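You operate a simulated robot arm through the tools that you are given. There is no shell and no other tool.

Carry out the task below with a simulated robot arm. There is one attempt and no reset: what you move stays moved.

JOB
Make the plunger gauge read right on the 20 mm block.
Fine: one drop, then turn the zero knob till it shows the block's size; leave the plunger up, the slide out, the block back.

The check looks at the end state, three seconds after you hand in, the way a careful person would. Anything else that was tipped, shoved, dropped, spilled or broken makes it a failure.

ROBOT AND FRAMES
A 6-joint arm with a two-finger parallel gripper, fixed in place. Base frame: the origin is at the foot of the arm, x ahead of it, y to its left, z up. Readings come in mm, degrees, newtons and seconds.
With the tool pointing down near the work surface it reaches from about 300 to 800 mm from the base axis. Its first joint turns from -166.0 to 166.0 degrees. Payload 3.43 kg.
The TCP is the grasp point between the finger pads, 34 mm short of the fingertips. In the tool frame z runs along the fingers and y along their closing line. The gripper opens to 128 mm. The fingers are 24 mm wide and 12 mm thick; the gripper's body (48 by 130 mm) begins 96 mm behind the TCP.
Orientation is that of the tool frame in the base frame, as a unit quaternion [x, y, z, w]. With the fingers straight down and closing along the base's y, the tool's x points along the base's -x, its y along +y and its z along -z.

CONTROLS
- The arm moves only by the tool play_rows. Its argument "plan" is a list of rows, each an object (a shift or turn left out is 0, a gripper value left out holds the last) with "dr": the turn, a rotation vector about the tool's x, y, z in degrees, a list of three; "delta_pos": the shift along the tool's x, y, z in mm, a list of three; "gripper": the closure, from 0 (fully open) to 1 (shut). In form: [{"dr": [wx, wy, wz], "delta_pos": [x, y, z], "gripper": gripper}, ...]. A call has 1 to 20 rows; each row is the pose to reach, as a shift and turn from the pose commanded when the call began, along the tool's axes at that moment. Each row takes 0.2 s and may step no farther than 50 mm and 8.6 degrees from the row before; otherwise, or with a gripper value out of range, the whole call is refused. Where a pose cannot be reached the arm comes as near as it can. A force on the tool above 90 N (or 10 N above the force at the start of the call, whichever is more), or a blocked arm, ends the call early, and 0.2 s more pass. Each finger travels about 45 mm/s and halts on what it meets, pressing with about 20 N; the grip force reading is that of the motor and also rises with nothing between the fingers. The clock runs only during rows and for 0.2 s after the last one: add rows that repeat a pose to give the fingers time. The reply holds the time, the measured pose of the TCP, the force on the tool along the base axes, the opening and the grip force, in the units named above and with some noise, with the torque about the TCP (base axes, N m) and any sound that the robot's microphone picked up.
- Cameras (640 x 400 px; columns grow to the right, rows downward): "scene" is fixed at [217, 656.3, 1613.7]; the picture's right is [-0.90, -0.44, 0.00], its down [-0.30, 0.63, -0.72] and it looks along [0.31, -0.65, -0.70] (base axes); focal length 367 px, centre (320, 200). "wrist" rides on the gripper at [76, -11, -160] in the tool frame; the picture's right is [0.15, 0.99, 0.00], its down [-0.88, 0.13, -0.46] and it looks along [-0.45, 0.07, 0.89] (tool axes); focal length 234 px, centre (320, 200). There is no depth. A picture from a camera that has moved, and an enlarged one, comes with that camera's place and axes in the base frame and with its lens. The place of the scene camera against the robot may be out by one fixed shift of up to 25 mm in any direction.
- get_image(camera): a new picture of that camera. No time passes.
- inspect(camera, box): a new picture of the part [left, top, right, bottom] of that camera's present view, enlarged. No time passes.
- hand_in(): hands the job in; it is judged then, once.

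Places have to be worked out from the pictures, the camera data and where the tool is seen. Open the gripper and draw the arm clear of the work before you hand the job in, unless the task says otherwise.

The tools are called after "Request:" by a JSON object that holds its "name" and its "arguments". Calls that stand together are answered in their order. play_rows: Moves the arm, as the interface text tells. Its arguments: {"type":"object","properties":{"plan":{"type":"array","items":{"type":"object","properties":{"dr":{"type":"array","items":{"type":"number"}},"delta_pos":{"type":"array","items":{"type":"number"}},"gripper":{"type":"number"}}}}},"required":["plan"]} The other tools are called the same way: get_image (camera) takes a picture; inspect (camera, box) takes an enlarged picture of a part of a camera's view; hand_in () hands the job in.

At the start:

```text
t: 0.0
tcp_pos: [342.0, 164.2, 1278.2]
tcp_rot: [0.001, 1.0, 0.0, 0.0]
wrist_force: [-0.4, -0.1, 0.2]
ft_torque: [0.01, 0.01, -0.01]
finger_gap: 128.1
grip_force: 0.0
```

scene: 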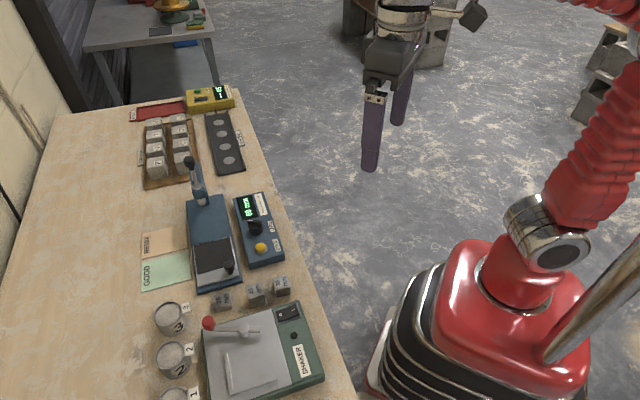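
wrist: 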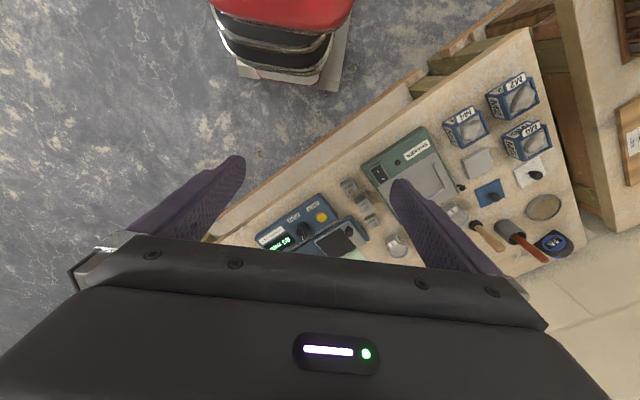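

I'll begin by enlarging the parts of the scene that hold the gauge, the blocks and the control box.

Request:
{"name": "inspect", "arguments": {"camera": "scene", "box": [120, 140, 320, 300]}}

Request:
{"name": "inspect", "arguments": {"camera": "scene", "box": [220, 180, 300, 240]}}

Request:
{"name": "inspect", "arguments": {"camera": "scene", "box": [200, 260, 300, 320]}}

Request:
{"name": "inspect", "arguments": {"camera": "scene", "box": [120, 70, 280, 200]}}

Request:
{"name": "inspect", "arguments": {"camera": "wrist", "box": [220, 140, 460, 280]}}

```text
2.50 times, centred on (220, 220) of scene
camera zoom: at [217.0, 656.3, 1613.7], right [-0.9, -0.44, 0.0], down [-0.3, 0.63, -0.72], along [0.31, -0.65, -0.7], focal length 917 px, centre (570, 150)
```

zoom: 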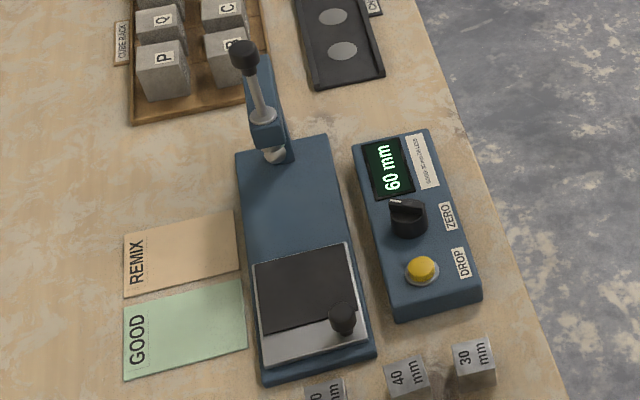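

```text
6.67 times, centred on (260, 210) of scene
camera zoom: at [217.0, 656.3, 1613.7], right [-0.9, -0.44, 0.0], down [-0.3, 0.63, -0.72], along [0.31, -0.65, -0.7], focal length 2445 px, centre (720, 133)
```

zoom: 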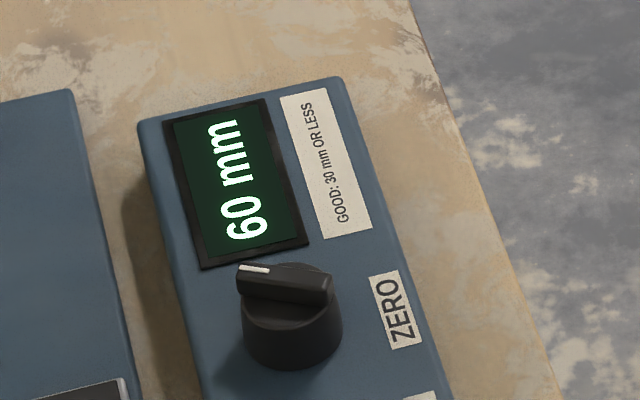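

```text
6.40 times, centred on (250, 290) of scene
camera zoom: at [217.0, 656.3, 1613.7], right [-0.9, -0.44, 0.0], down [-0.3, 0.63, -0.72], along [0.31, -0.65, -0.7], focal length 2347 px, centre (768, -376)
```

zoom: 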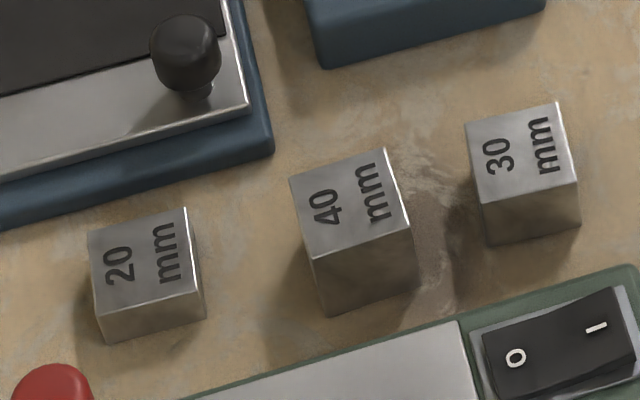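

```text
3.08 times, centred on (200, 135) of scene
camera zoom: at [217.0, 656.3, 1613.7], right [-0.9, -0.44, 0.0], down [-0.3, 0.63, -0.72], along [0.31, -0.65, -0.7], focal length 1128 px, centre (689, 400)
```

zoom: 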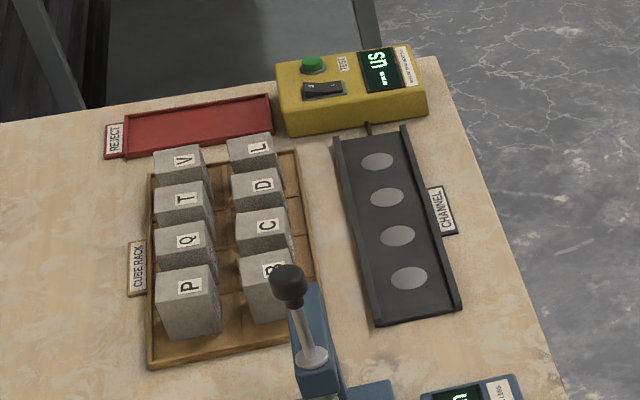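

```text
2.67 times, centred on (340, 210) of wrist
camera zoom: at [266.4, 152.5, 1437.1], right [-0.15, 0.99, 0.0], down [0.88, 0.13, 0.46], along [0.45, 0.07, -0.89], focal length 624 px, centre (267, 173)
```

zoom: 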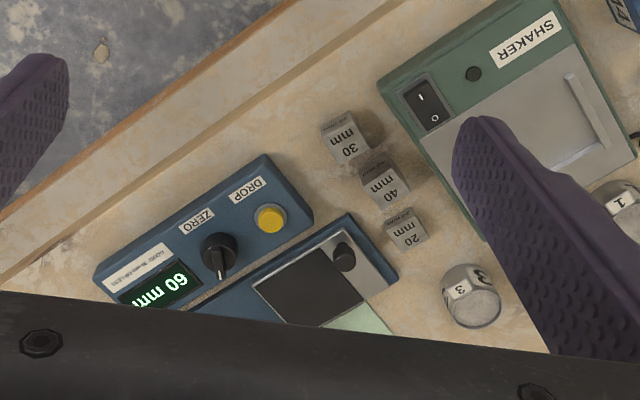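

The gauge base, its slide with a black knob, the blue control box (60 mm shown) and the 20/40/30 blocks can all be made out, with the table top near z≈850. I'll move the arm above the work, staying well up, so the wrist camera gets a closer look.

Request:
{"name": "play_rows", "arguments": {"plan": [{"delta_pos": [-30, 7, 25]}, {"delta_pos": [-62, 14, 50]}, {"delta_pos": [-94, 21, 76]}, {"delta_pos": [-126, 28, 102]}, {"delta_pos": [-158, 36, 128]}, {"delta_pos": [-158, 36, 128]}]}}

Request:
{"name": "get_image", "arguments": {"camera": "wrist"}}

Request:
{"name": "get_image", "arguments": {"camera": "scene"}}

```text
t: 1.4
tcp_pos: [498.6, 202.2, 1148.7]
tcp_rot: [0.001, 1.0, 0.0, 0.0]
wrist_force: [-0.5, -0.5, 0.0]
ft_torque: [0.03, -0.02, 0.01]
finger_gap: 128.1
grip_force: 0.0
```

```text
taken
camera wrist: at [423.6, 190.4, 1307.9], right [-0.15, 0.99, 0.0], down [0.88, 0.13, 0.46], along [0.45, 0.07, -0.89], focal length 234 px, centre (320, 200)
```

wrist: 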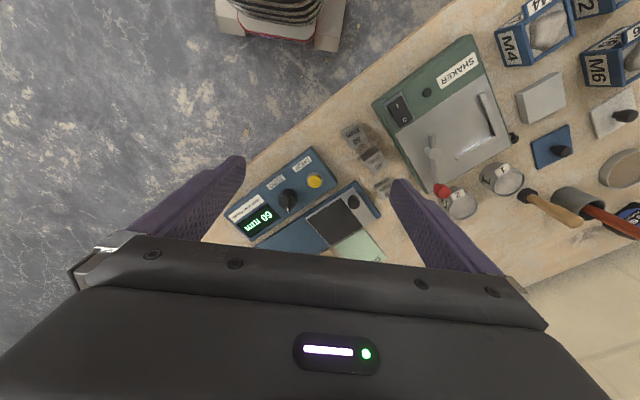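

```text
taken
```

scene: 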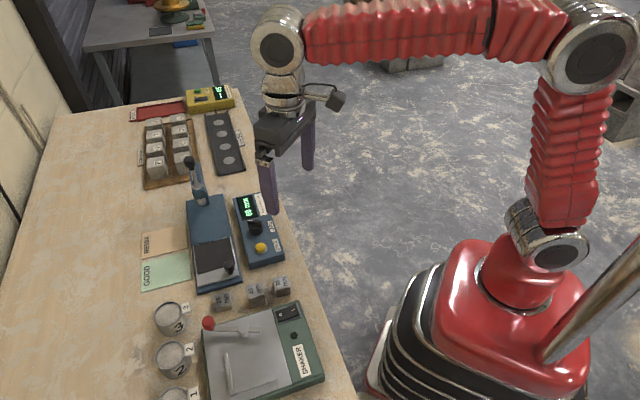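

The wrist view now shows the control box and the front of the gauge. I'll enlarge it to take pixel positions for triangulation.

Request:
{"name": "inspect", "arguments": {"camera": "wrist", "box": [200, 110, 420, 260]}}

Request:
{"name": "inspect", "arguments": {"camera": "scene", "box": [170, 140, 250, 200]}}

Request:
{"name": "inspect", "arguments": {"camera": "scene", "box": [170, 190, 300, 320]}}

```text
2.67 times, centred on (310, 185) of wrist
camera zoom: at [423.6, 190.4, 1307.9], right [-0.15, 0.99, 0.0], down [0.88, 0.13, 0.46], along [0.45, 0.07, -0.89], focal length 624 px, centre (347, 240)
```

zoom: 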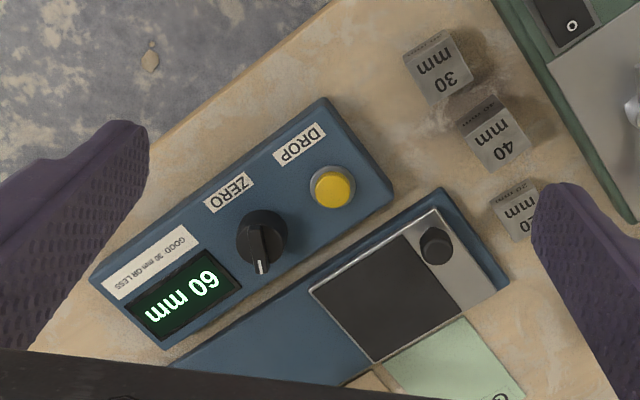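

```text
6.67 times, centred on (210, 170) of scene
camera zoom: at [217.0, 656.3, 1613.7], right [-0.9, -0.44, 0.0], down [-0.3, 0.63, -0.72], along [0.31, -0.65, -0.7], focal length 2445 px, centre (1053, 400)
```

zoom: 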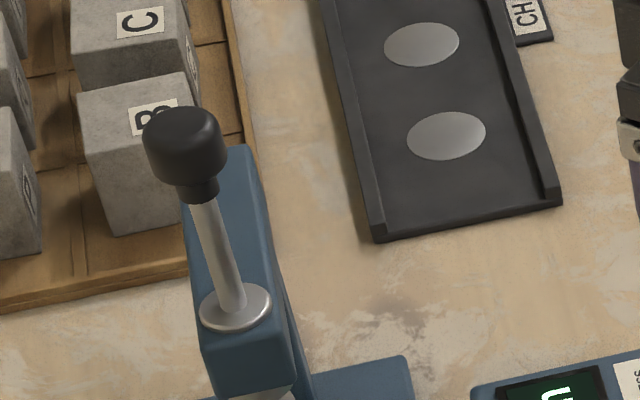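

```text
3.08 times, centred on (235, 255) of scene
camera zoom: at [217.0, 656.3, 1613.7], right [-0.9, -0.44, 0.0], down [-0.3, 0.63, -0.72], along [0.31, -0.65, -0.7], focal length 1128 px, centre (582, 31)
```

zoom: 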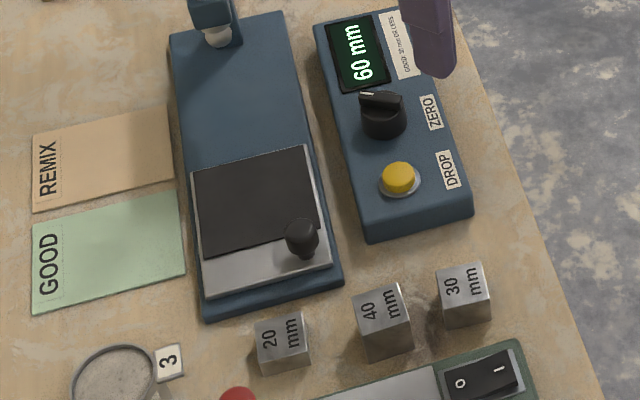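

The drop button triangulates to about (600, 207, 878), and the plunger column stands at the far end of the gauge, maybe 780–840 mm from the base. I'll tilt the tool outward so the wrist camera can see the column from the robot's side.

Request:
{"name": "play_rows", "arguments": {"plan": [{"dr": [0, -8, 0]}, {"dr": [0, -16, 0]}, {"dr": [0, -24, 0]}, {"dr": [0, -32, 0]}, {"dr": [0, -32, 0]}]}}

Request:
{"name": "get_image", "arguments": {"camera": "wrist"}}

```text
t: 2.6
tcp_pos: [497.9, 200.4, 1148.3]
tcp_rot: [0.001, 0.961, 0.0, 0.277]
wrist_force: [-0.3, 0.8, 0.5]
ft_torque: [-0.01, -0.01, -0.01]
finger_gap: 128.0
grip_force: 0.1
```

```text
taken
camera wrist: at [350.6, 188.8, 1244.2], right [-0.12, 0.99, -0.08], down [0.5, 0.13, 0.85], along [0.85, 0.07, -0.52], focal length 234 px, centre (320, 200)
```

wrist: 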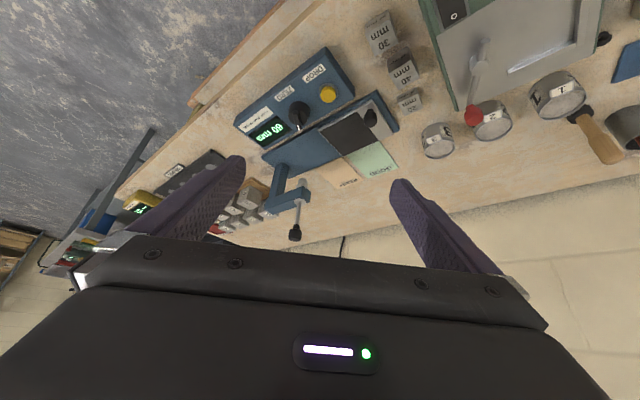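

Request:
{"name": "inspect", "arguments": {"camera": "wrist", "box": [220, 40, 440, 260]}}

Request:
{"name": "inspect", "arguments": {"camera": "wrist", "box": [240, 140, 360, 260]}}

```text
1.82 times, centred on (330, 150) of wrist
camera zoom: at [350.6, 188.8, 1244.2], right [-0.12, 0.99, -0.08], down [0.5, 0.13, 0.85], along [0.85, 0.07, -0.52], focal length 426 px, centre (302, 291)
```

zoom: 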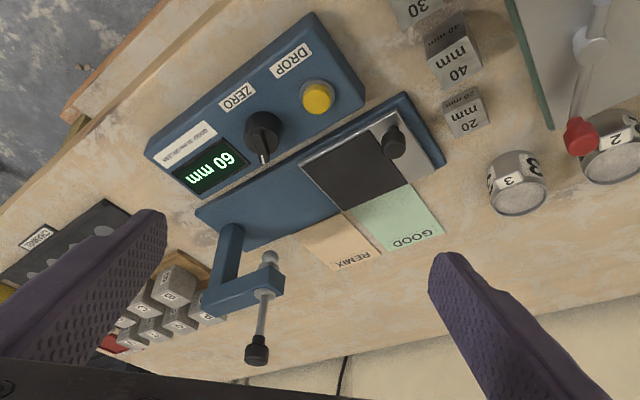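

```text
3.33 times, centred on (300, 200) of wrist
camera zoom: at [350.6, 188.8, 1244.2], right [-0.12, 0.99, -0.08], down [0.5, 0.13, 0.85], along [0.85, 0.07, -0.52], focal length 781 px, centre (387, 200)
```

zoom: 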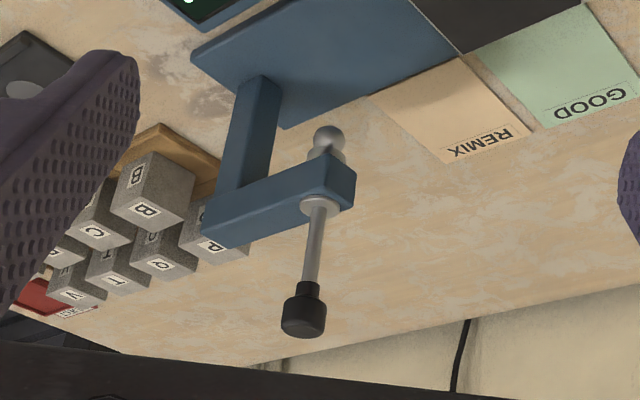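

The wrist view gives the plunger knob at about (782, 181, 1064), with the round plunger tip near z≈935 and the gauge axis at about -44° in the base frame. I'll bring the tool back to vertical while moving toward the 20 mm block, staying high.

Request:
{"name": "play_rows", "arguments": {"plan": [{"delta_pos": [-2, 20, 13], "dr": [0, 8, 0]}, {"delta_pos": [-4, 45, 26], "dr": [0, 16, 0]}, {"delta_pos": [-6, 70, 40], "dr": [0, 24, 0]}, {"delta_pos": [-9, 100, 64.7], "dr": [0, 32, 0]}, {"delta_pos": [-9, 100, 64.7], "dr": [0, 32, 0]}]}}

Request:
{"name": "play_rows", "arguments": {"plan": [{"dr": [0, 0, 8]}, {"dr": [0, 0, 16]}, {"dr": [0, 0, 24]}, {"dr": [0, 0, 32]}, {"dr": [0, 0, 40]}, {"dr": [0, 0, 44]}, {"dr": [0, 0, 44]}]}}

Request:
{"name": "get_image", "arguments": {"camera": "wrist"}}

```text
t: 3.8
tcp_pos: [540.9, 299.6, 1097.8]
tcp_rot: [-0.001, 1.0, 0.001, -0.001]
wrist_force: [-0.2, -0.4, 0.2]
ft_torque: [0.01, 0.0, 0.02]
finger_gap: 128.0
grip_force: 0.1
```

```text
t: 5.4
tcp_pos: [541.8, 301.1, 1100.3]
tcp_rot: [0.375, 0.927, 0.0, 0.0]
wrist_force: [0.7, -0.5, 1.0]
ft_torque: [-0.02, 0.03, 0.0]
finger_gap: 127.8
grip_force: 0.0
```

```text
taken
camera wrist: at [479.7, 344.9, 1259.8], right [0.58, 0.81, 0.0], down [0.72, -0.52, 0.46], along [0.37, -0.27, -0.89], focal length 234 px, centre (320, 200)
```

wrist: 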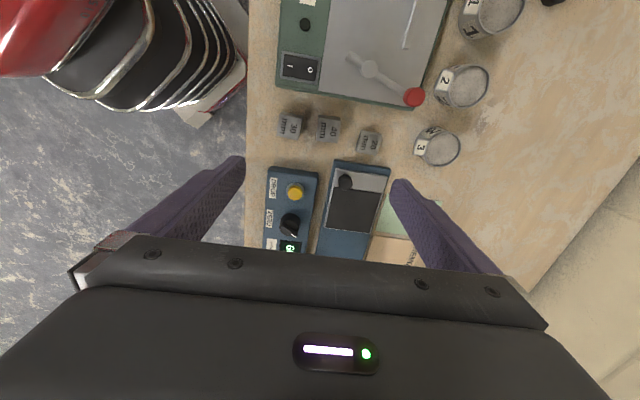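

The view is now nearly aligned with the gauge. I'll enlarge the blocks, slide and box.

Request:
{"name": "inspect", "arguments": {"camera": "wrist", "box": [240, 100, 440, 260]}}

Request:
{"name": "inspect", "arguments": {"camera": "wrist", "box": [310, 120, 400, 210]}}

```text
2.50 times, centred on (340, 180) of wrist
camera zoom: at [479.7, 344.9, 1259.8], right [0.58, 0.81, 0.0], down [0.72, -0.52, 0.46], along [0.37, -0.27, -0.89], focal length 585 px, centre (270, 250)
```

zoom: 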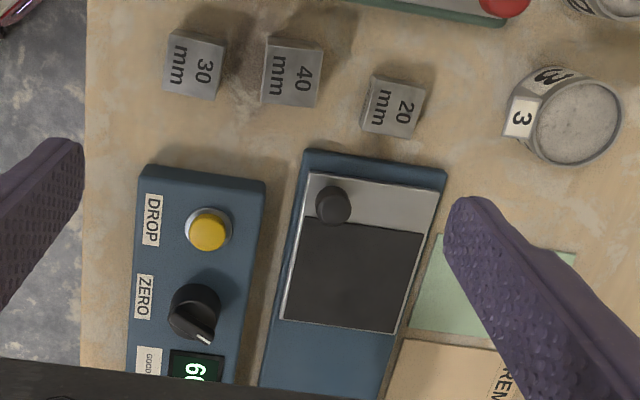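

```text
4.44 times, centred on (355, 165) of wrist
camera zoom: at [479.7, 344.9, 1259.8], right [0.58, 0.81, 0.0], down [0.72, -0.52, 0.46], along [0.37, -0.27, -0.89], focal length 1041 px, centre (164, 356)
```

zoom: 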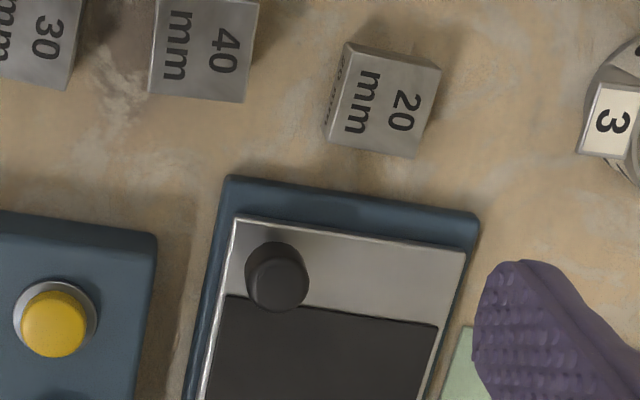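

I need sharper edges for the 20 mm block and the slide knob, so I'll enlarge further.

Request:
{"name": "inspect", "arguments": {"camera": "wrist", "box": [340, 120, 380, 160]}}

Request:
{"name": "inspect", "arguments": {"camera": "wrist", "box": [270, 115, 350, 165]}}

Request:
{"name": "inspect", "arguments": {"camera": "wrist", "box": [260, 160, 340, 250]}}

```text
10.00 times, centred on (360, 140) of wrist
camera zoom: at [479.7, 344.9, 1259.8], right [0.58, 0.81, 0.0], down [0.72, -0.52, 0.46], along [0.37, -0.27, -0.89], focal length 2342 px, centre (-80, 800)
```

zoom: 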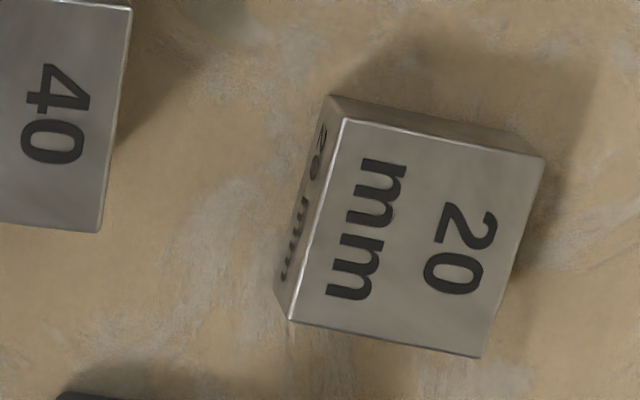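

```text
8.00 times, centred on (310, 140) of wrist
camera zoom: at [479.7, 344.9, 1259.8], right [0.58, 0.81, 0.0], down [0.72, -0.52, 0.46], along [0.37, -0.27, -0.89], focal length 1873 px, centre (400, 680)
```

zoom: 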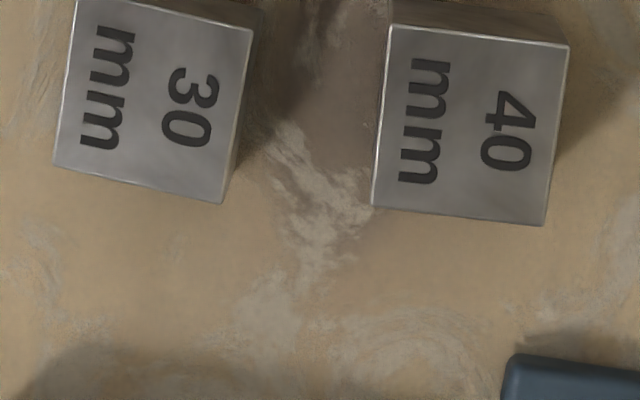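

```text
4.44 times, centred on (300, 205) of wrist
camera zoom: at [479.7, 344.9, 1259.8], right [0.58, 0.81, 0.0], down [0.72, -0.52, 0.46], along [0.37, -0.27, -0.89], focal length 1041 px, centre (409, 178)
```

zoom: 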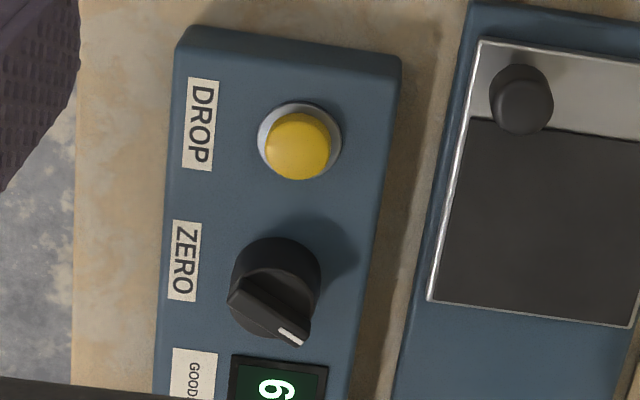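

Working at z=860 for its top face, the 20 mm block comes out about 34.5 mm square, centred near (607, 356) and turned to about 43°; the table is near z≈840. I'll move above it with the fingers part-closed and check alignment up close.

Request:
{"name": "play_rows", "arguments": {"plan": [{"delta_pos": [-2, 20, 30], "dr": [0, 0, 1], "gripper": 0.5}, {"delta_pos": [-4, 42, 62], "dr": [0, 0, 2], "gripper": 0.5}, {"delta_pos": [-6, 64, 95], "dr": [0, 0, 2.9], "gripper": 0.5}, {"delta_pos": [-8, 83, 125], "dr": [0, 0, 2.9], "gripper": 0.5}, {"delta_pos": [-8, 83, 125], "dr": [0, 0, 2.9], "gripper": 0.5}]}}

Request:
{"name": "get_image", "arguments": {"camera": "wrist"}}

Request:
{"name": "inspect", "arguments": {"camera": "wrist", "box": [240, 110, 400, 220]}}

```text
t: 6.6
tcp_pos: [605.5, 353.0, 974.9]
tcp_rot: [0.399, 0.917, 0.0, 0.0]
wrist_force: [0.5, 0.0, -0.3]
ft_torque: [-0.01, 0.01, -0.02]
finger_gap: 63.9
grip_force: 0.1
```

```text
taken
camera wrist: at [545.7, 401.1, 1134.6], right [0.62, 0.78, 0.0], down [0.7, -0.55, 0.46], along [0.36, -0.28, -0.89], focal length 234 px, centre (320, 200)
```

wrist: 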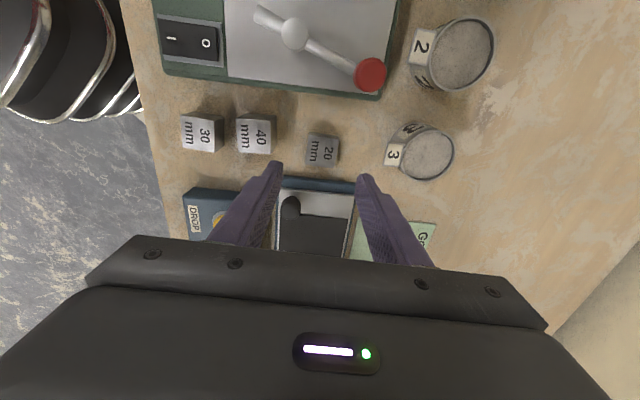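

```text
3.64 times, centred on (320, 165) of wrist
camera zoom: at [545.7, 401.1, 1134.6], right [0.62, 0.78, 0.0], down [0.7, -0.55, 0.46], along [0.36, -0.28, -0.89], focal length 852 px, centre (320, 327)
```

zoom: 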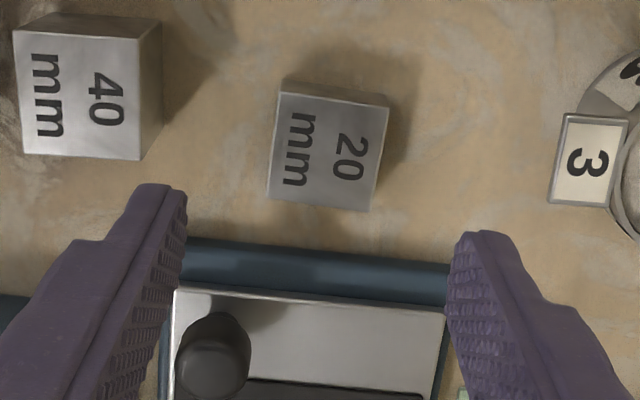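

The block sits at about (1, 3.4) mm in the tool frame and is square to the fingers. I'll centre over it and come down to tips ≈ z 856, then check again.

Request:
{"name": "play_rows", "arguments": {"plan": [{"delta_pos": [1, 3.4, 0]}, {"delta_pos": [1, 3.4, 30]}, {"delta_pos": [1, 3.4, 60]}, {"delta_pos": [1, 3.4, 80]}, {"delta_pos": [1, 3.4, 80]}]}}

Request:
{"name": "get_image", "arguments": {"camera": "wrist"}}

Request:
{"name": "inspect", "arguments": {"camera": "wrist", "box": [250, 130, 390, 220]}}

Request:
{"name": "inspect", "arguments": {"camera": "scene", "box": [180, 240, 280, 320]}}

```text
t: 7.8
tcp_pos: [606.2, 357.8, 895.4]
tcp_rot: [0.399, 0.917, 0.0, 0.001]
wrist_force: [0.5, 0.1, -0.3]
ft_torque: [0.04, -0.02, 0.0]
finger_gap: 63.8
grip_force: 0.0
```

```text
taken
camera wrist: at [546.9, 405.7, 1054.3], right [0.62, 0.78, 0.0], down [0.7, -0.55, 0.46], along [0.36, -0.28, -0.89], focal length 234 px, centre (320, 200)
```

wrist: 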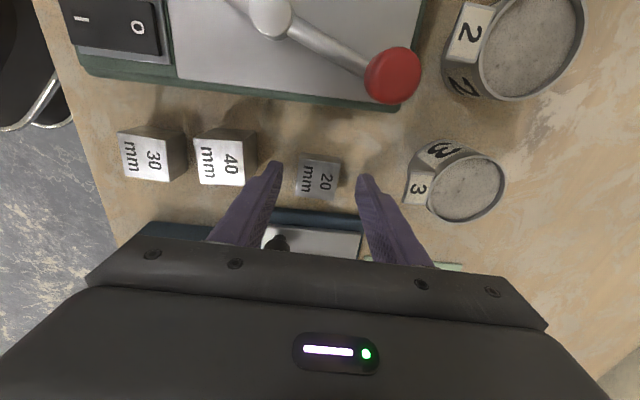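

```text
4.44 times, centred on (320, 175) of wrist
camera zoom: at [546.9, 405.7, 1054.3], right [0.62, 0.78, 0.0], down [0.7, -0.55, 0.46], along [0.36, -0.28, -0.89], focal length 1041 px, centre (320, 311)
```

zoom: 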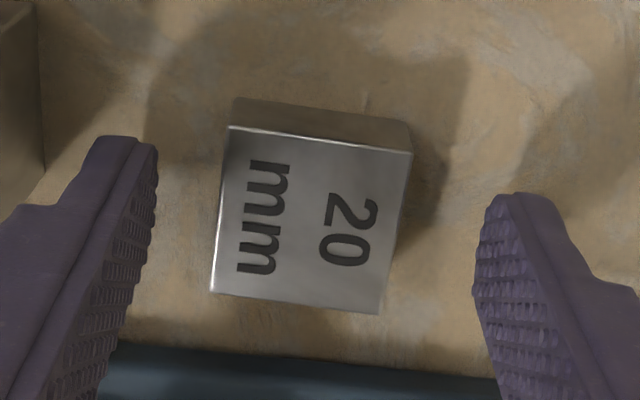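

```text
5.00 times, centred on (230, 280) of scene
camera zoom: at [217.0, 656.3, 1613.7], right [-0.9, -0.44, 0.0], down [-0.3, 0.63, -0.72], along [0.31, -0.65, -0.7], focal length 1834 px, centre (770, -200)
```

zoom: 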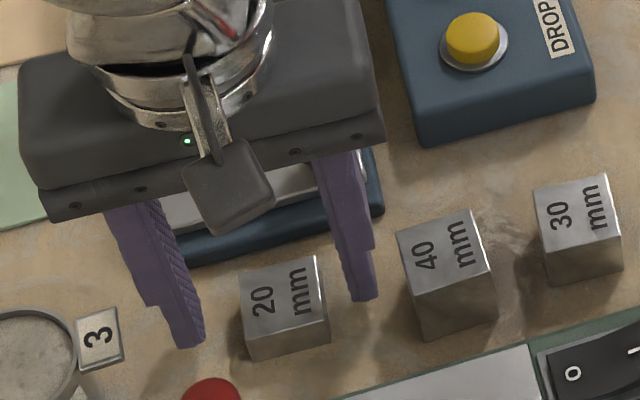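

No contact yet with tips near z≈861, and the block is about 1 mm off centre. I'll correct that and come down in small steps, watching the force.

Request:
{"name": "play_rows", "arguments": {"plan": [{"delta_pos": [0, -1.1, 2]}, {"delta_pos": [0, -1.1, 4]}, {"delta_pos": [0, -1.1, 6]}, {"delta_pos": [0, -1.1, 6]}]}}

Request:
{"name": "inspect", "arguments": {"camera": "wrist", "box": [250, 130, 390, 220]}}

Request:
{"name": "inspect", "arguments": {"camera": "scene", "box": [190, 260, 260, 320]}}

```text
t: 8.8
tcp_pos: [606.3, 355.7, 889.2]
tcp_rot: [0.398, 0.918, 0.0, 0.0]
wrist_force: [0.2, -0.6, 0.3]
ft_torque: [-0.01, -0.01, 0.01]
finger_gap: 63.9
grip_force: 0.1
```

```text
4.44 times, centred on (320, 175) of wrist
camera zoom: at [546.7, 404.0, 1047.8], right [0.62, 0.78, 0.0], down [0.7, -0.55, 0.46], along [0.36, -0.28, -0.89], focal length 1041 px, centre (320, 311)
```

zoom: 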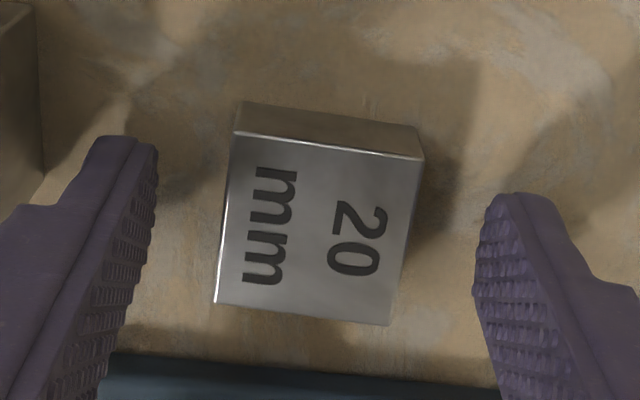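

```text
6.67 times, centred on (225, 290) of scene
camera zoom: at [217.0, 656.3, 1613.7], right [-0.9, -0.44, 0.0], down [-0.3, 0.63, -0.72], along [0.31, -0.65, -0.7], focal length 2445 px, centre (953, -400)
```

zoom: 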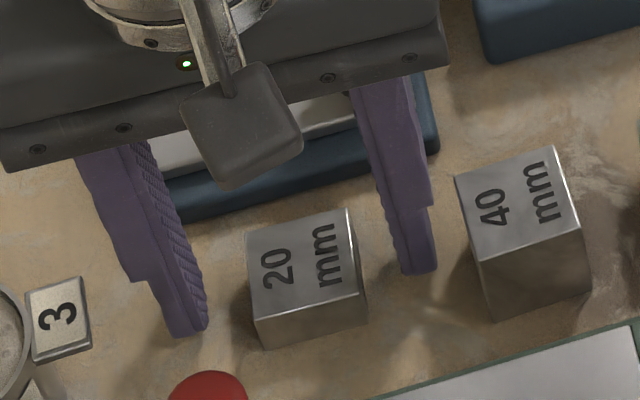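

Still no contact, with tips at about z≈855. I'll zoom in on the scene view to compare the tip height with the block's top and foot.

Request:
{"name": "inspect", "arguments": {"camera": "scene", "box": [205, 280, 245, 315]}}

```text
11.43 times, centred on (225, 298) of scene
camera zoom: at [217.0, 656.3, 1613.7], right [-0.9, -0.44, 0.0], down [-0.3, 0.63, -0.72], along [0.31, -0.65, -0.7], focal length 4192 px, centre (1406, -914)
```

zoom: 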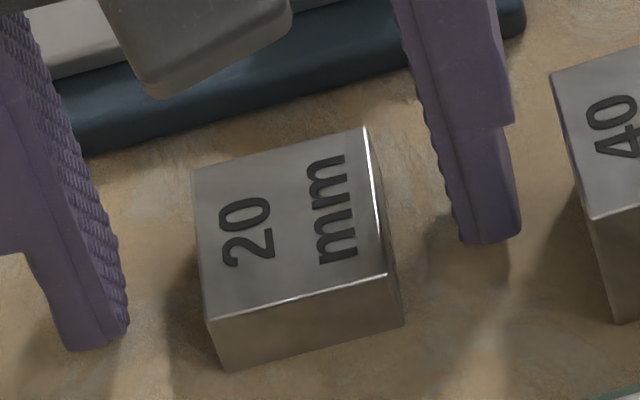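

The block's visible height agrees with 20 mm, and the tips still look at or above its top edge. I'll step down a further 6 mm, watching for contact.

Request:
{"name": "play_rows", "arguments": {"plan": [{"delta_pos": [0, 0, 2]}, {"delta_pos": [0, 0, 4]}, {"delta_pos": [0, 0, 6]}, {"delta_pos": [0, 0, 6]}]}}

Request:
{"name": "inspect", "arguments": {"camera": "scene", "box": [205, 280, 245, 315]}}

Request:
{"name": "inspect", "arguments": {"camera": "wrist", "box": [250, 130, 390, 220]}}

```text
t: 9.8
tcp_pos: [606.9, 357.2, 884.4]
tcp_rot: [0.398, 0.917, 0.001, 0.0]
wrist_force: [-0.3, -0.6, 13.6]
ft_torque: [-0.35, 0.38, 0.02]
finger_gap: 64.4
grip_force: 0.4
```

```text
11.43 times, centred on (225, 298) of scene
camera zoom: at [217.0, 656.3, 1613.7], right [-0.9, -0.44, 0.0], down [-0.3, 0.63, -0.72], along [0.31, -0.65, -0.7], focal length 4192 px, centre (1406, -914)
```

zoom: 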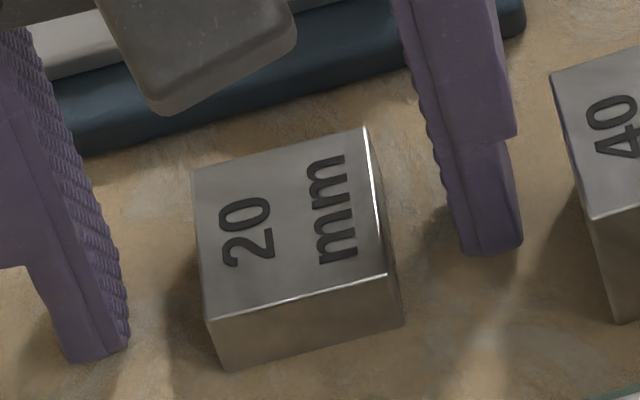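

```text
4.44 times, centred on (320, 175) of wrist
camera zoom: at [546.6, 404.3, 1043.6], right [0.62, 0.78, 0.0], down [0.7, -0.55, 0.46], along [0.36, -0.28, -0.89], focal length 1041 px, centre (320, 311)
```

zoom: 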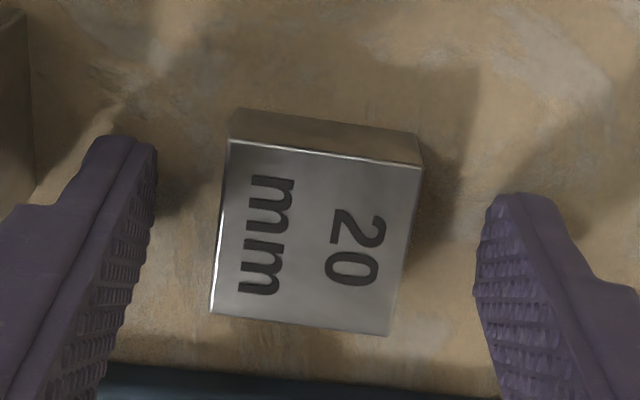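

The tips touched the table (13.6 N up), which puts the table at z≈850.4 and the block top at ≈870. I'll raise 2.5 mm and close on the block.

Request:
{"name": "play_rows", "arguments": {"plan": [{"delta_pos": [0, -0.8, -3.5]}, {"delta_pos": [0, -0.8, -3.5], "gripper": 0.65}, {"delta_pos": [0, -0.8, -3.5], "gripper": 0.8}, {"delta_pos": [0, -0.8, -3.5], "gripper": 1.0}, {"delta_pos": [0, -0.8, -3.5], "gripper": 1.0}, {"delta_pos": [0, -0.8, -3.5], "gripper": 1.0}, {"delta_pos": [0, -0.8, -3.5], "gripper": 1.0}]}}

Request:
{"name": "inspect", "arguments": {"camera": "wrist", "box": [250, 130, 390, 220]}}

```text
t: 11.4
tcp_pos: [605.6, 355.7, 886.2]
tcp_rot: [0.398, 0.917, 0.001, 0.0]
wrist_force: [0.5, 0.7, -0.3]
ft_torque: [0.0, 0.03, -0.01]
finger_gap: 34.5
grip_force: 20.0
```

```text
4.44 times, centred on (320, 175) of wrist
camera zoom: at [546.1, 403.6, 1045.8], right [0.62, 0.78, 0.0], down [0.7, -0.55, 0.46], along [0.36, -0.28, -0.89], focal length 1041 px, centre (320, 311)
```

zoom: 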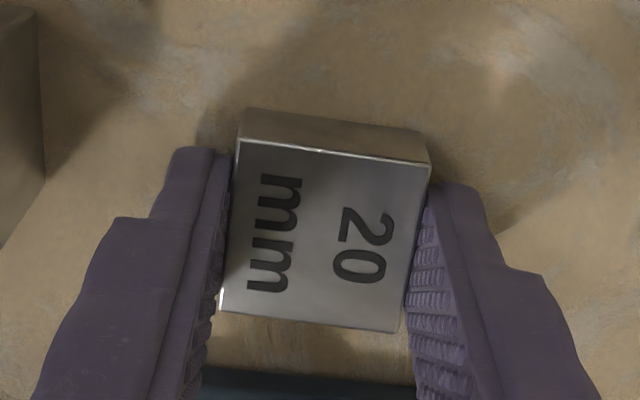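

The block is held (gap 34.5 mm, 20 N) with the TCP at about (605.6, 355.7, 886). I'll lift it 90 mm and carry it over the slide pad, whose centre I put near (695, 265), turning 3° to match the gauge axis.

Request:
{"name": "play_rows", "arguments": {"plan": [{"delta_pos": [0, 0, -15]}, {"delta_pos": [0, 0, -45]}, {"delta_pos": [0, 0, -90]}, {"delta_pos": [-25, 1, -90]}, {"delta_pos": [-55, 1.5, -90], "dr": [0, 0, -1]}, {"delta_pos": [-90, 2.5, -90], "dr": [0, 0, -2]}, {"delta_pos": [-115, 3.3, -90], "dr": [0, 0, -3]}, {"delta_pos": [-129.6, 3.8, -90], "dr": [0, 0, -3.2]}, {"delta_pos": [-129.6, 3.8, -90], "dr": [0, 0, -3.2]}]}}

Request:
{"name": "get_image", "arguments": {"camera": "wrist"}}

Request:
{"name": "inspect", "arguments": {"camera": "wrist", "box": [230, 100, 410, 230]}}

Request:
{"name": "inspect", "arguments": {"camera": "scene", "box": [160, 130, 300, 320]}}

```text
t: 13.4
tcp_pos: [697.4, 261.7, 975.5]
tcp_rot: [0.373, 0.928, 0.0, -0.001]
wrist_force: [-0.1, 0.3, -1.9]
ft_torque: [0.0, 0.01, -0.03]
finger_gap: 34.7
grip_force: 20.0
```

```text
taken
camera wrist: at [635.3, 306.9, 1134.5], right [0.58, 0.82, 0.0], down [0.73, -0.51, 0.46], along [0.37, -0.26, -0.89], focal length 234 px, centre (320, 200)
```

wrist: 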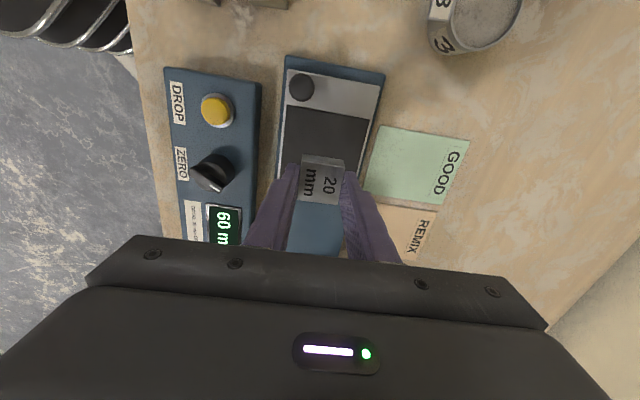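

```text
3.08 times, centred on (320, 165) of wrist
camera zoom: at [635.3, 306.9, 1134.5], right [0.58, 0.82, 0.0], down [0.73, -0.51, 0.46], along [0.37, -0.26, -0.89], focal length 720 px, centre (320, 308)
```

zoom: 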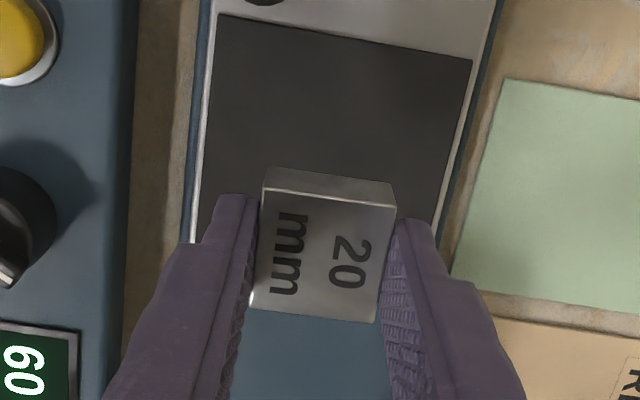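

```text
2.11 times, centred on (230, 225) of scene
camera zoom: at [217.0, 656.3, 1613.7], right [-0.9, -0.44, 0.0], down [-0.3, 0.63, -0.72], along [0.31, -0.65, -0.7], focal length 772 px, centre (510, 147)
```

zoom: 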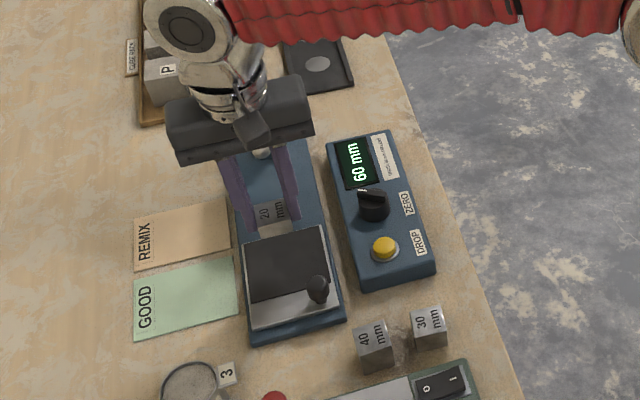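

The pad spans tool x from -35 to +48 and y about ±43, so the block needs to shift (+4, +2) mm. I'll do that and come down to about 10 mm above the pad.

Request:
{"name": "play_rows", "arguments": {"plan": [{"delta_pos": [4, 2, 0]}, {"delta_pos": [4, 2, 25]}, {"delta_pos": [4, 2, 45]}, {"delta_pos": [4, 2, 50]}, {"delta_pos": [4, 2, 50]}]}}

Request:
{"name": "inspect", "arguments": {"camera": "wrist", "box": [230, 100, 410, 230]}}

Request:
{"name": "inspect", "arguments": {"camera": "scene", "box": [190, 200, 260, 300]}}

```text
t: 14.6
tcp_pos: [694.5, 268.5, 924.9]
tcp_rot: [0.372, 0.928, 0.0, 0.0]
wrist_force: [-0.7, -0.2, -2.3]
ft_torque: [0.0, -0.01, 0.01]
finger_gap: 34.9
grip_force: 20.2
```

```text
3.08 times, centred on (320, 165) of wrist
camera zoom: at [633.4, 312.1, 1084.6], right [0.58, 0.82, 0.0], down [0.73, -0.51, 0.46], along [0.37, -0.26, -0.89], focal length 720 px, centre (320, 308)
```

zoom: 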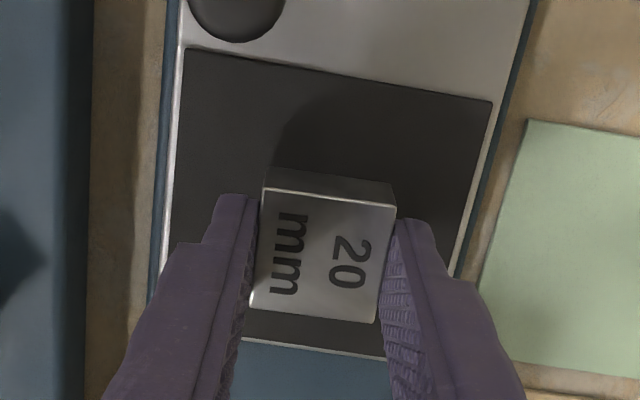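

```text
4.00 times, centred on (225, 250) of scene
camera zoom: at [217.0, 656.3, 1613.7], right [-0.9, -0.44, 0.0], down [-0.3, 0.63, -0.72], along [0.31, -0.65, -0.7], focal length 1467 px, centre (700, 0)
```

zoom: 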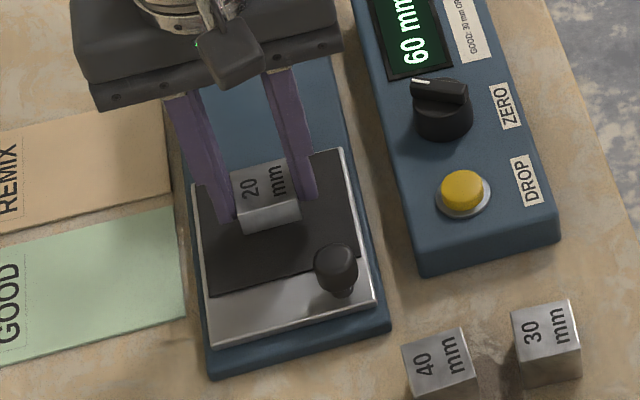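

The block is within 3 mm of the pad's centre. I'll shift 3 mm and come down slowly until the block touches.

Request:
{"name": "play_rows", "arguments": {"plan": [{"delta_pos": [-3, 0, 2]}, {"delta_pos": [-3, 0, 4]}, {"delta_pos": [-3, 0, 6]}, {"delta_pos": [-3, 0, 8]}, {"delta_pos": [-3, 0, 8]}]}}

Request:
{"name": "inspect", "arguments": {"camera": "scene", "box": [200, 220, 250, 270]}}

```text
t: 15.8
tcp_pos: [697.4, 265.5, 917.5]
tcp_rot: [0.372, 0.928, 0.0, 0.0]
wrist_force: [0.5, 0.2, -2.3]
ft_torque: [0.01, 0.01, -0.01]
finger_gap: 34.5
grip_force: 20.0
```

```text
8.00 times, centred on (225, 245) of scene
camera zoom: at [217.0, 656.3, 1613.7], right [-0.9, -0.44, 0.0], down [-0.3, 0.63, -0.72], along [0.31, -0.65, -0.7], focal length 2934 px, centre (1080, -160)
```

zoom: 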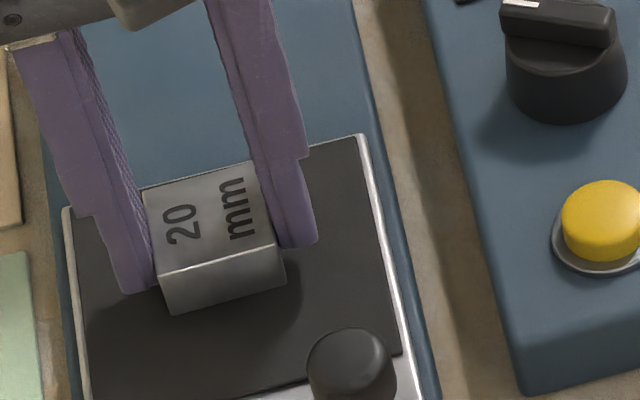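

No contact yet with the block's foot near z≈882, so I'll keep lowering in small steps.

Request:
{"name": "play_rows", "arguments": {"plan": [{"delta_pos": [0, 0, 1.5]}, {"delta_pos": [0, 0, 3]}, {"delta_pos": [0, 0, 4]}]}}

Request:
{"name": "play_rows", "arguments": {"plan": [{"delta_pos": [0, 0, 1]}, {"delta_pos": [0, 0, 2]}]}}

```text
t: 16.6
tcp_pos: [697.8, 265.3, 914.0]
tcp_rot: [0.372, 0.928, 0.0, 0.0]
wrist_force: [0.4, -0.6, -1.5]
ft_torque: [0.0, 0.0, -0.02]
finger_gap: 34.7
grip_force: 19.7
```

```text
t: 17.2
tcp_pos: [697.6, 265.9, 912.5]
tcp_rot: [0.372, 0.928, 0.0, 0.0]
wrist_force: [-0.3, 0.0, -2.4]
ft_torque: [0.02, 0.04, 0.04]
finger_gap: 34.6
grip_force: 19.2
```

Block foot is now near z≈877 with no contact; I'll continue with small steps and force checks.

Request:
{"name": "play_rows", "arguments": {"plan": [{"delta_pos": [0, 0, 1]}, {"delta_pos": [0, 0, 2]}]}}

Request:
{"name": "play_rows", "arguments": {"plan": [{"delta_pos": [0, 0, 0]}]}}

Request:
{"name": "inspect", "arguments": {"camera": "scene", "box": [200, 220, 250, 270]}}

```text
t: 17.8
tcp_pos: [697.3, 265.5, 909.3]
tcp_rot: [0.372, 0.928, 0.001, 0.0]
wrist_force: [0.3, -0.5, -1.9]
ft_torque: [0.01, 0.0, 0.04]
finger_gap: 34.8
grip_force: 20.0
```

```text
t: 18.2
tcp_pos: [698.2, 264.9, 909.6]
tcp_rot: [0.372, 0.928, 0.0, 0.0]
wrist_force: [-0.3, -0.1, -2.1]
ft_torque: [0.05, 0.01, -0.01]
finger_gap: 34.8
grip_force: 19.8
```

```text
8.00 times, centred on (225, 245) of scene
camera zoom: at [217.0, 656.3, 1613.7], right [-0.9, -0.44, 0.0], down [-0.3, 0.63, -0.72], along [0.31, -0.65, -0.7], focal length 2934 px, centre (1080, -160)
```

zoom: 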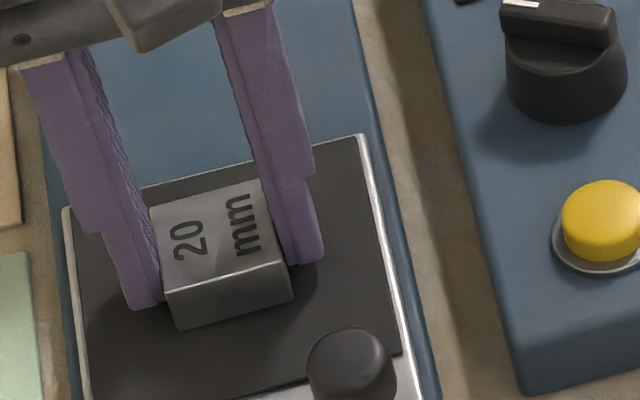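

Still hanging freely at about z≈873.7 for the foot. I'll keep stepping down.

Request:
{"name": "play_rows", "arguments": {"plan": [{"delta_pos": [0, 0, 1]}, {"delta_pos": [0, 0, 2]}, {"delta_pos": [0, 0, 2]}]}}

Request:
{"name": "play_rows", "arguments": {"plan": [{"delta_pos": [0, 0, 1]}, {"delta_pos": [0, 0, 2]}, {"delta_pos": [0, 0, 2]}]}}

```text
t: 19.0
tcp_pos: [697.0, 266.0, 907.7]
tcp_rot: [0.372, 0.928, 0.0, 0.001]
wrist_force: [0.5, 0.2, -1.4]
ft_torque: [0.0, 0.02, 0.0]
finger_gap: 34.7
grip_force: 20.1
```

```text
t: 19.8
tcp_pos: [697.8, 267.7, 908.3]
tcp_rot: [0.372, 0.928, 0.001, 0.001]
wrist_force: [0.7, -2.9, 11.0]
ft_torque: [-0.04, 0.19, 0.01]
finger_gap: 34.3
grip_force: 20.4
```

The block has touched the pad (11 N), so the pad surface is near z≈872. I'll take off the pressing load, then open the fingers.

Request:
{"name": "play_rows", "arguments": {"plan": [{"delta_pos": [0, 0, -1.5]}, {"delta_pos": [0, 0, -1.5]}, {"delta_pos": [0, 0, -1.5], "gripper": 0.68}, {"delta_pos": [0, 0, -1.5], "gripper": 0.6}, {"delta_pos": [0, 0, -1.5], "gripper": 0.55}, {"delta_pos": [0, 0, -1.5], "gripper": 0.55}]}}

Request:
{"name": "inspect", "arguments": {"camera": "scene", "box": [200, 220, 250, 270]}}

Request:
{"name": "inspect", "arguments": {"camera": "wrist", "box": [230, 100, 410, 230]}}

```text
t: 21.2
tcp_pos: [697.6, 265.4, 908.2]
tcp_rot: [0.372, 0.928, 0.0, 0.0]
wrist_force: [-0.6, 0.1, 0.3]
ft_torque: [0.0, -0.01, -0.03]
finger_gap: 57.5
grip_force: 0.1
```

```text
8.00 times, centred on (225, 245) of scene
camera zoom: at [217.0, 656.3, 1613.7], right [-0.9, -0.44, 0.0], down [-0.3, 0.63, -0.72], along [0.31, -0.65, -0.7], focal length 2934 px, centre (1080, -160)
```

zoom: 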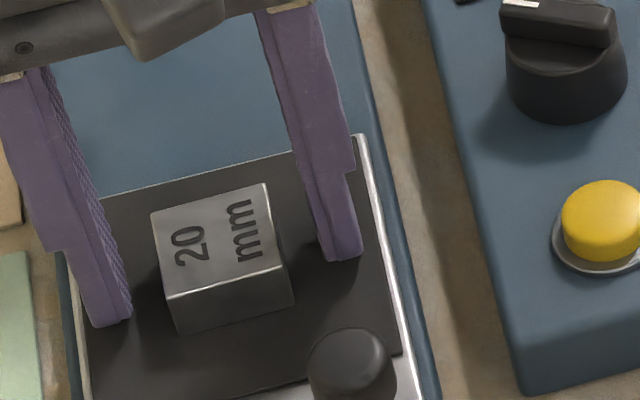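

```text
3.08 times, centred on (320, 165) of wrist
camera zoom: at [635.3, 310.2, 1067.2], right [0.58, 0.82, 0.0], down [0.73, -0.51, 0.46], along [0.37, -0.26, -0.89], focal length 720 px, centre (320, 308)
```

zoom: 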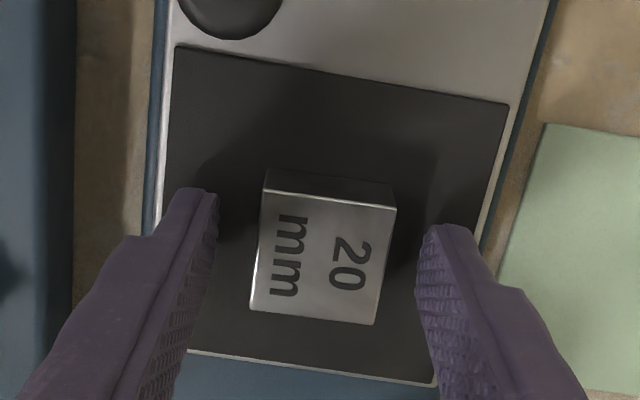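

The 20 mm block stands centred on the pad and is released. I'll go straight up and move over the slide knob, at about tool (+71, -30), to line up on it.

Request:
{"name": "play_rows", "arguments": {"plan": [{"delta_pos": [0, 0, -20]}, {"delta_pos": [0, 0, -55]}, {"delta_pos": [15, -8, -70]}, {"delta_pos": [45, -20, -70]}, {"delta_pos": [71, -30, -70]}, {"delta_pos": [71, -30, -70]}]}}

Request:
{"name": "get_image", "arguments": {"camera": "wrist"}}

Request:
{"name": "inspect", "arguments": {"camera": "wrist", "box": [250, 110, 390, 230]}}

```text
t: 22.6
tcp_pos: [625.6, 293.1, 978.3]
tcp_rot: [0.372, 0.928, 0.0, 0.0]
wrist_force: [0.2, 0.5, 0.3]
ft_torque: [-0.03, 0.02, -0.02]
finger_gap: 57.5
grip_force: 0.1
```

```text
taken
camera wrist: at [563.4, 337.2, 1137.8], right [0.58, 0.82, 0.0], down [0.73, -0.51, 0.46], along [0.37, -0.26, -0.89], focal length 234 px, centre (320, 200)
```

wrist: 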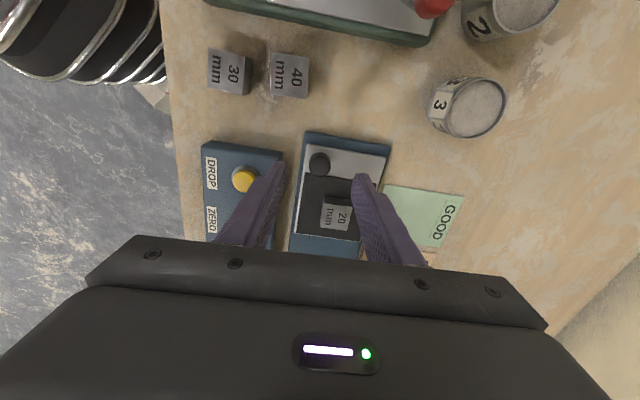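

```text
3.33 times, centred on (320, 170) of wrist
camera zoom: at [563.4, 337.2, 1137.8], right [0.58, 0.82, 0.0], down [0.73, -0.51, 0.46], along [0.37, -0.26, -0.89], focal length 781 px, centre (320, 300)
```

zoom: 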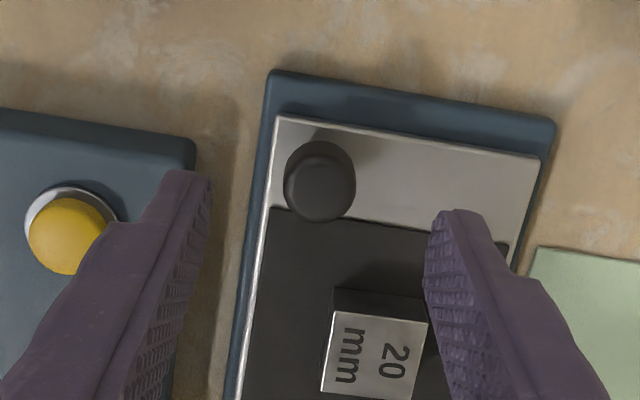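

The slide knob's top lies about (-4.6, +2.5) mm off the tool axis and is about 23 mm wide. I'll narrow the fingers to 44 mm so they clear the control box, centre on the knob and descend partway.

Request:
{"name": "play_rows", "arguments": {"plan": [{"delta_pos": [-4.6, 2.5, 0], "gripper": 0.66}, {"delta_pos": [-4.6, 2.5, 15], "gripper": 0.66}, {"delta_pos": [-4.6, 2.5, 35], "gripper": 0.66}, {"delta_pos": [-4.6, 2.5, 35], "gripper": 0.66}]}}

Request:
{"name": "inspect", "arguments": {"camera": "wrist", "box": [250, 110, 390, 230]}}

Request:
{"name": "inspect", "arguments": {"camera": "scene", "box": [200, 220, 280, 290]}}

```text
t: 23.6
tcp_pos: [630.5, 290.7, 942.5]
tcp_rot: [0.372, 0.928, -0.001, 0.0]
wrist_force: [0.4, -0.7, 0.5]
ft_torque: [-0.02, 0.03, 0.01]
finger_gap: 43.5
grip_force: 0.0
```

```text
3.33 times, centred on (320, 170) of wrist
camera zoom: at [568.6, 335.8, 1102.4], right [0.58, 0.82, 0.0], down [0.73, -0.51, 0.46], along [0.37, -0.26, -0.89], focal length 781 px, centre (320, 300)
```

zoom: 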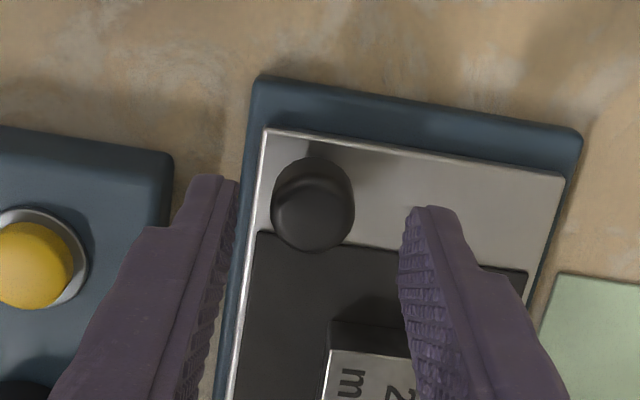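

```text
5.71 times, centred on (240, 255) of scene
camera zoom: at [217.0, 656.3, 1613.7], right [-0.9, -0.44, 0.0], down [-0.3, 0.63, -0.72], along [0.31, -0.65, -0.7], focal length 2096 px, centre (777, -114)
```

zoom: 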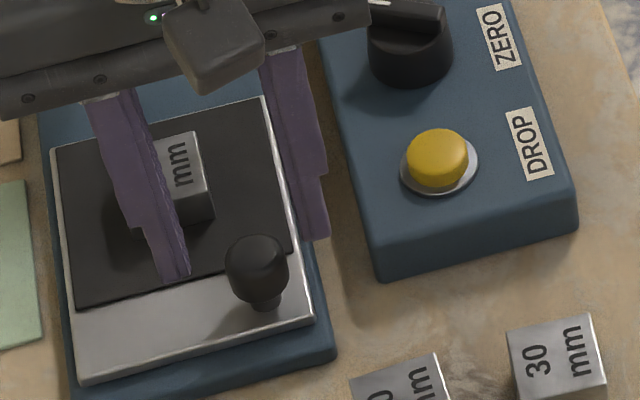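

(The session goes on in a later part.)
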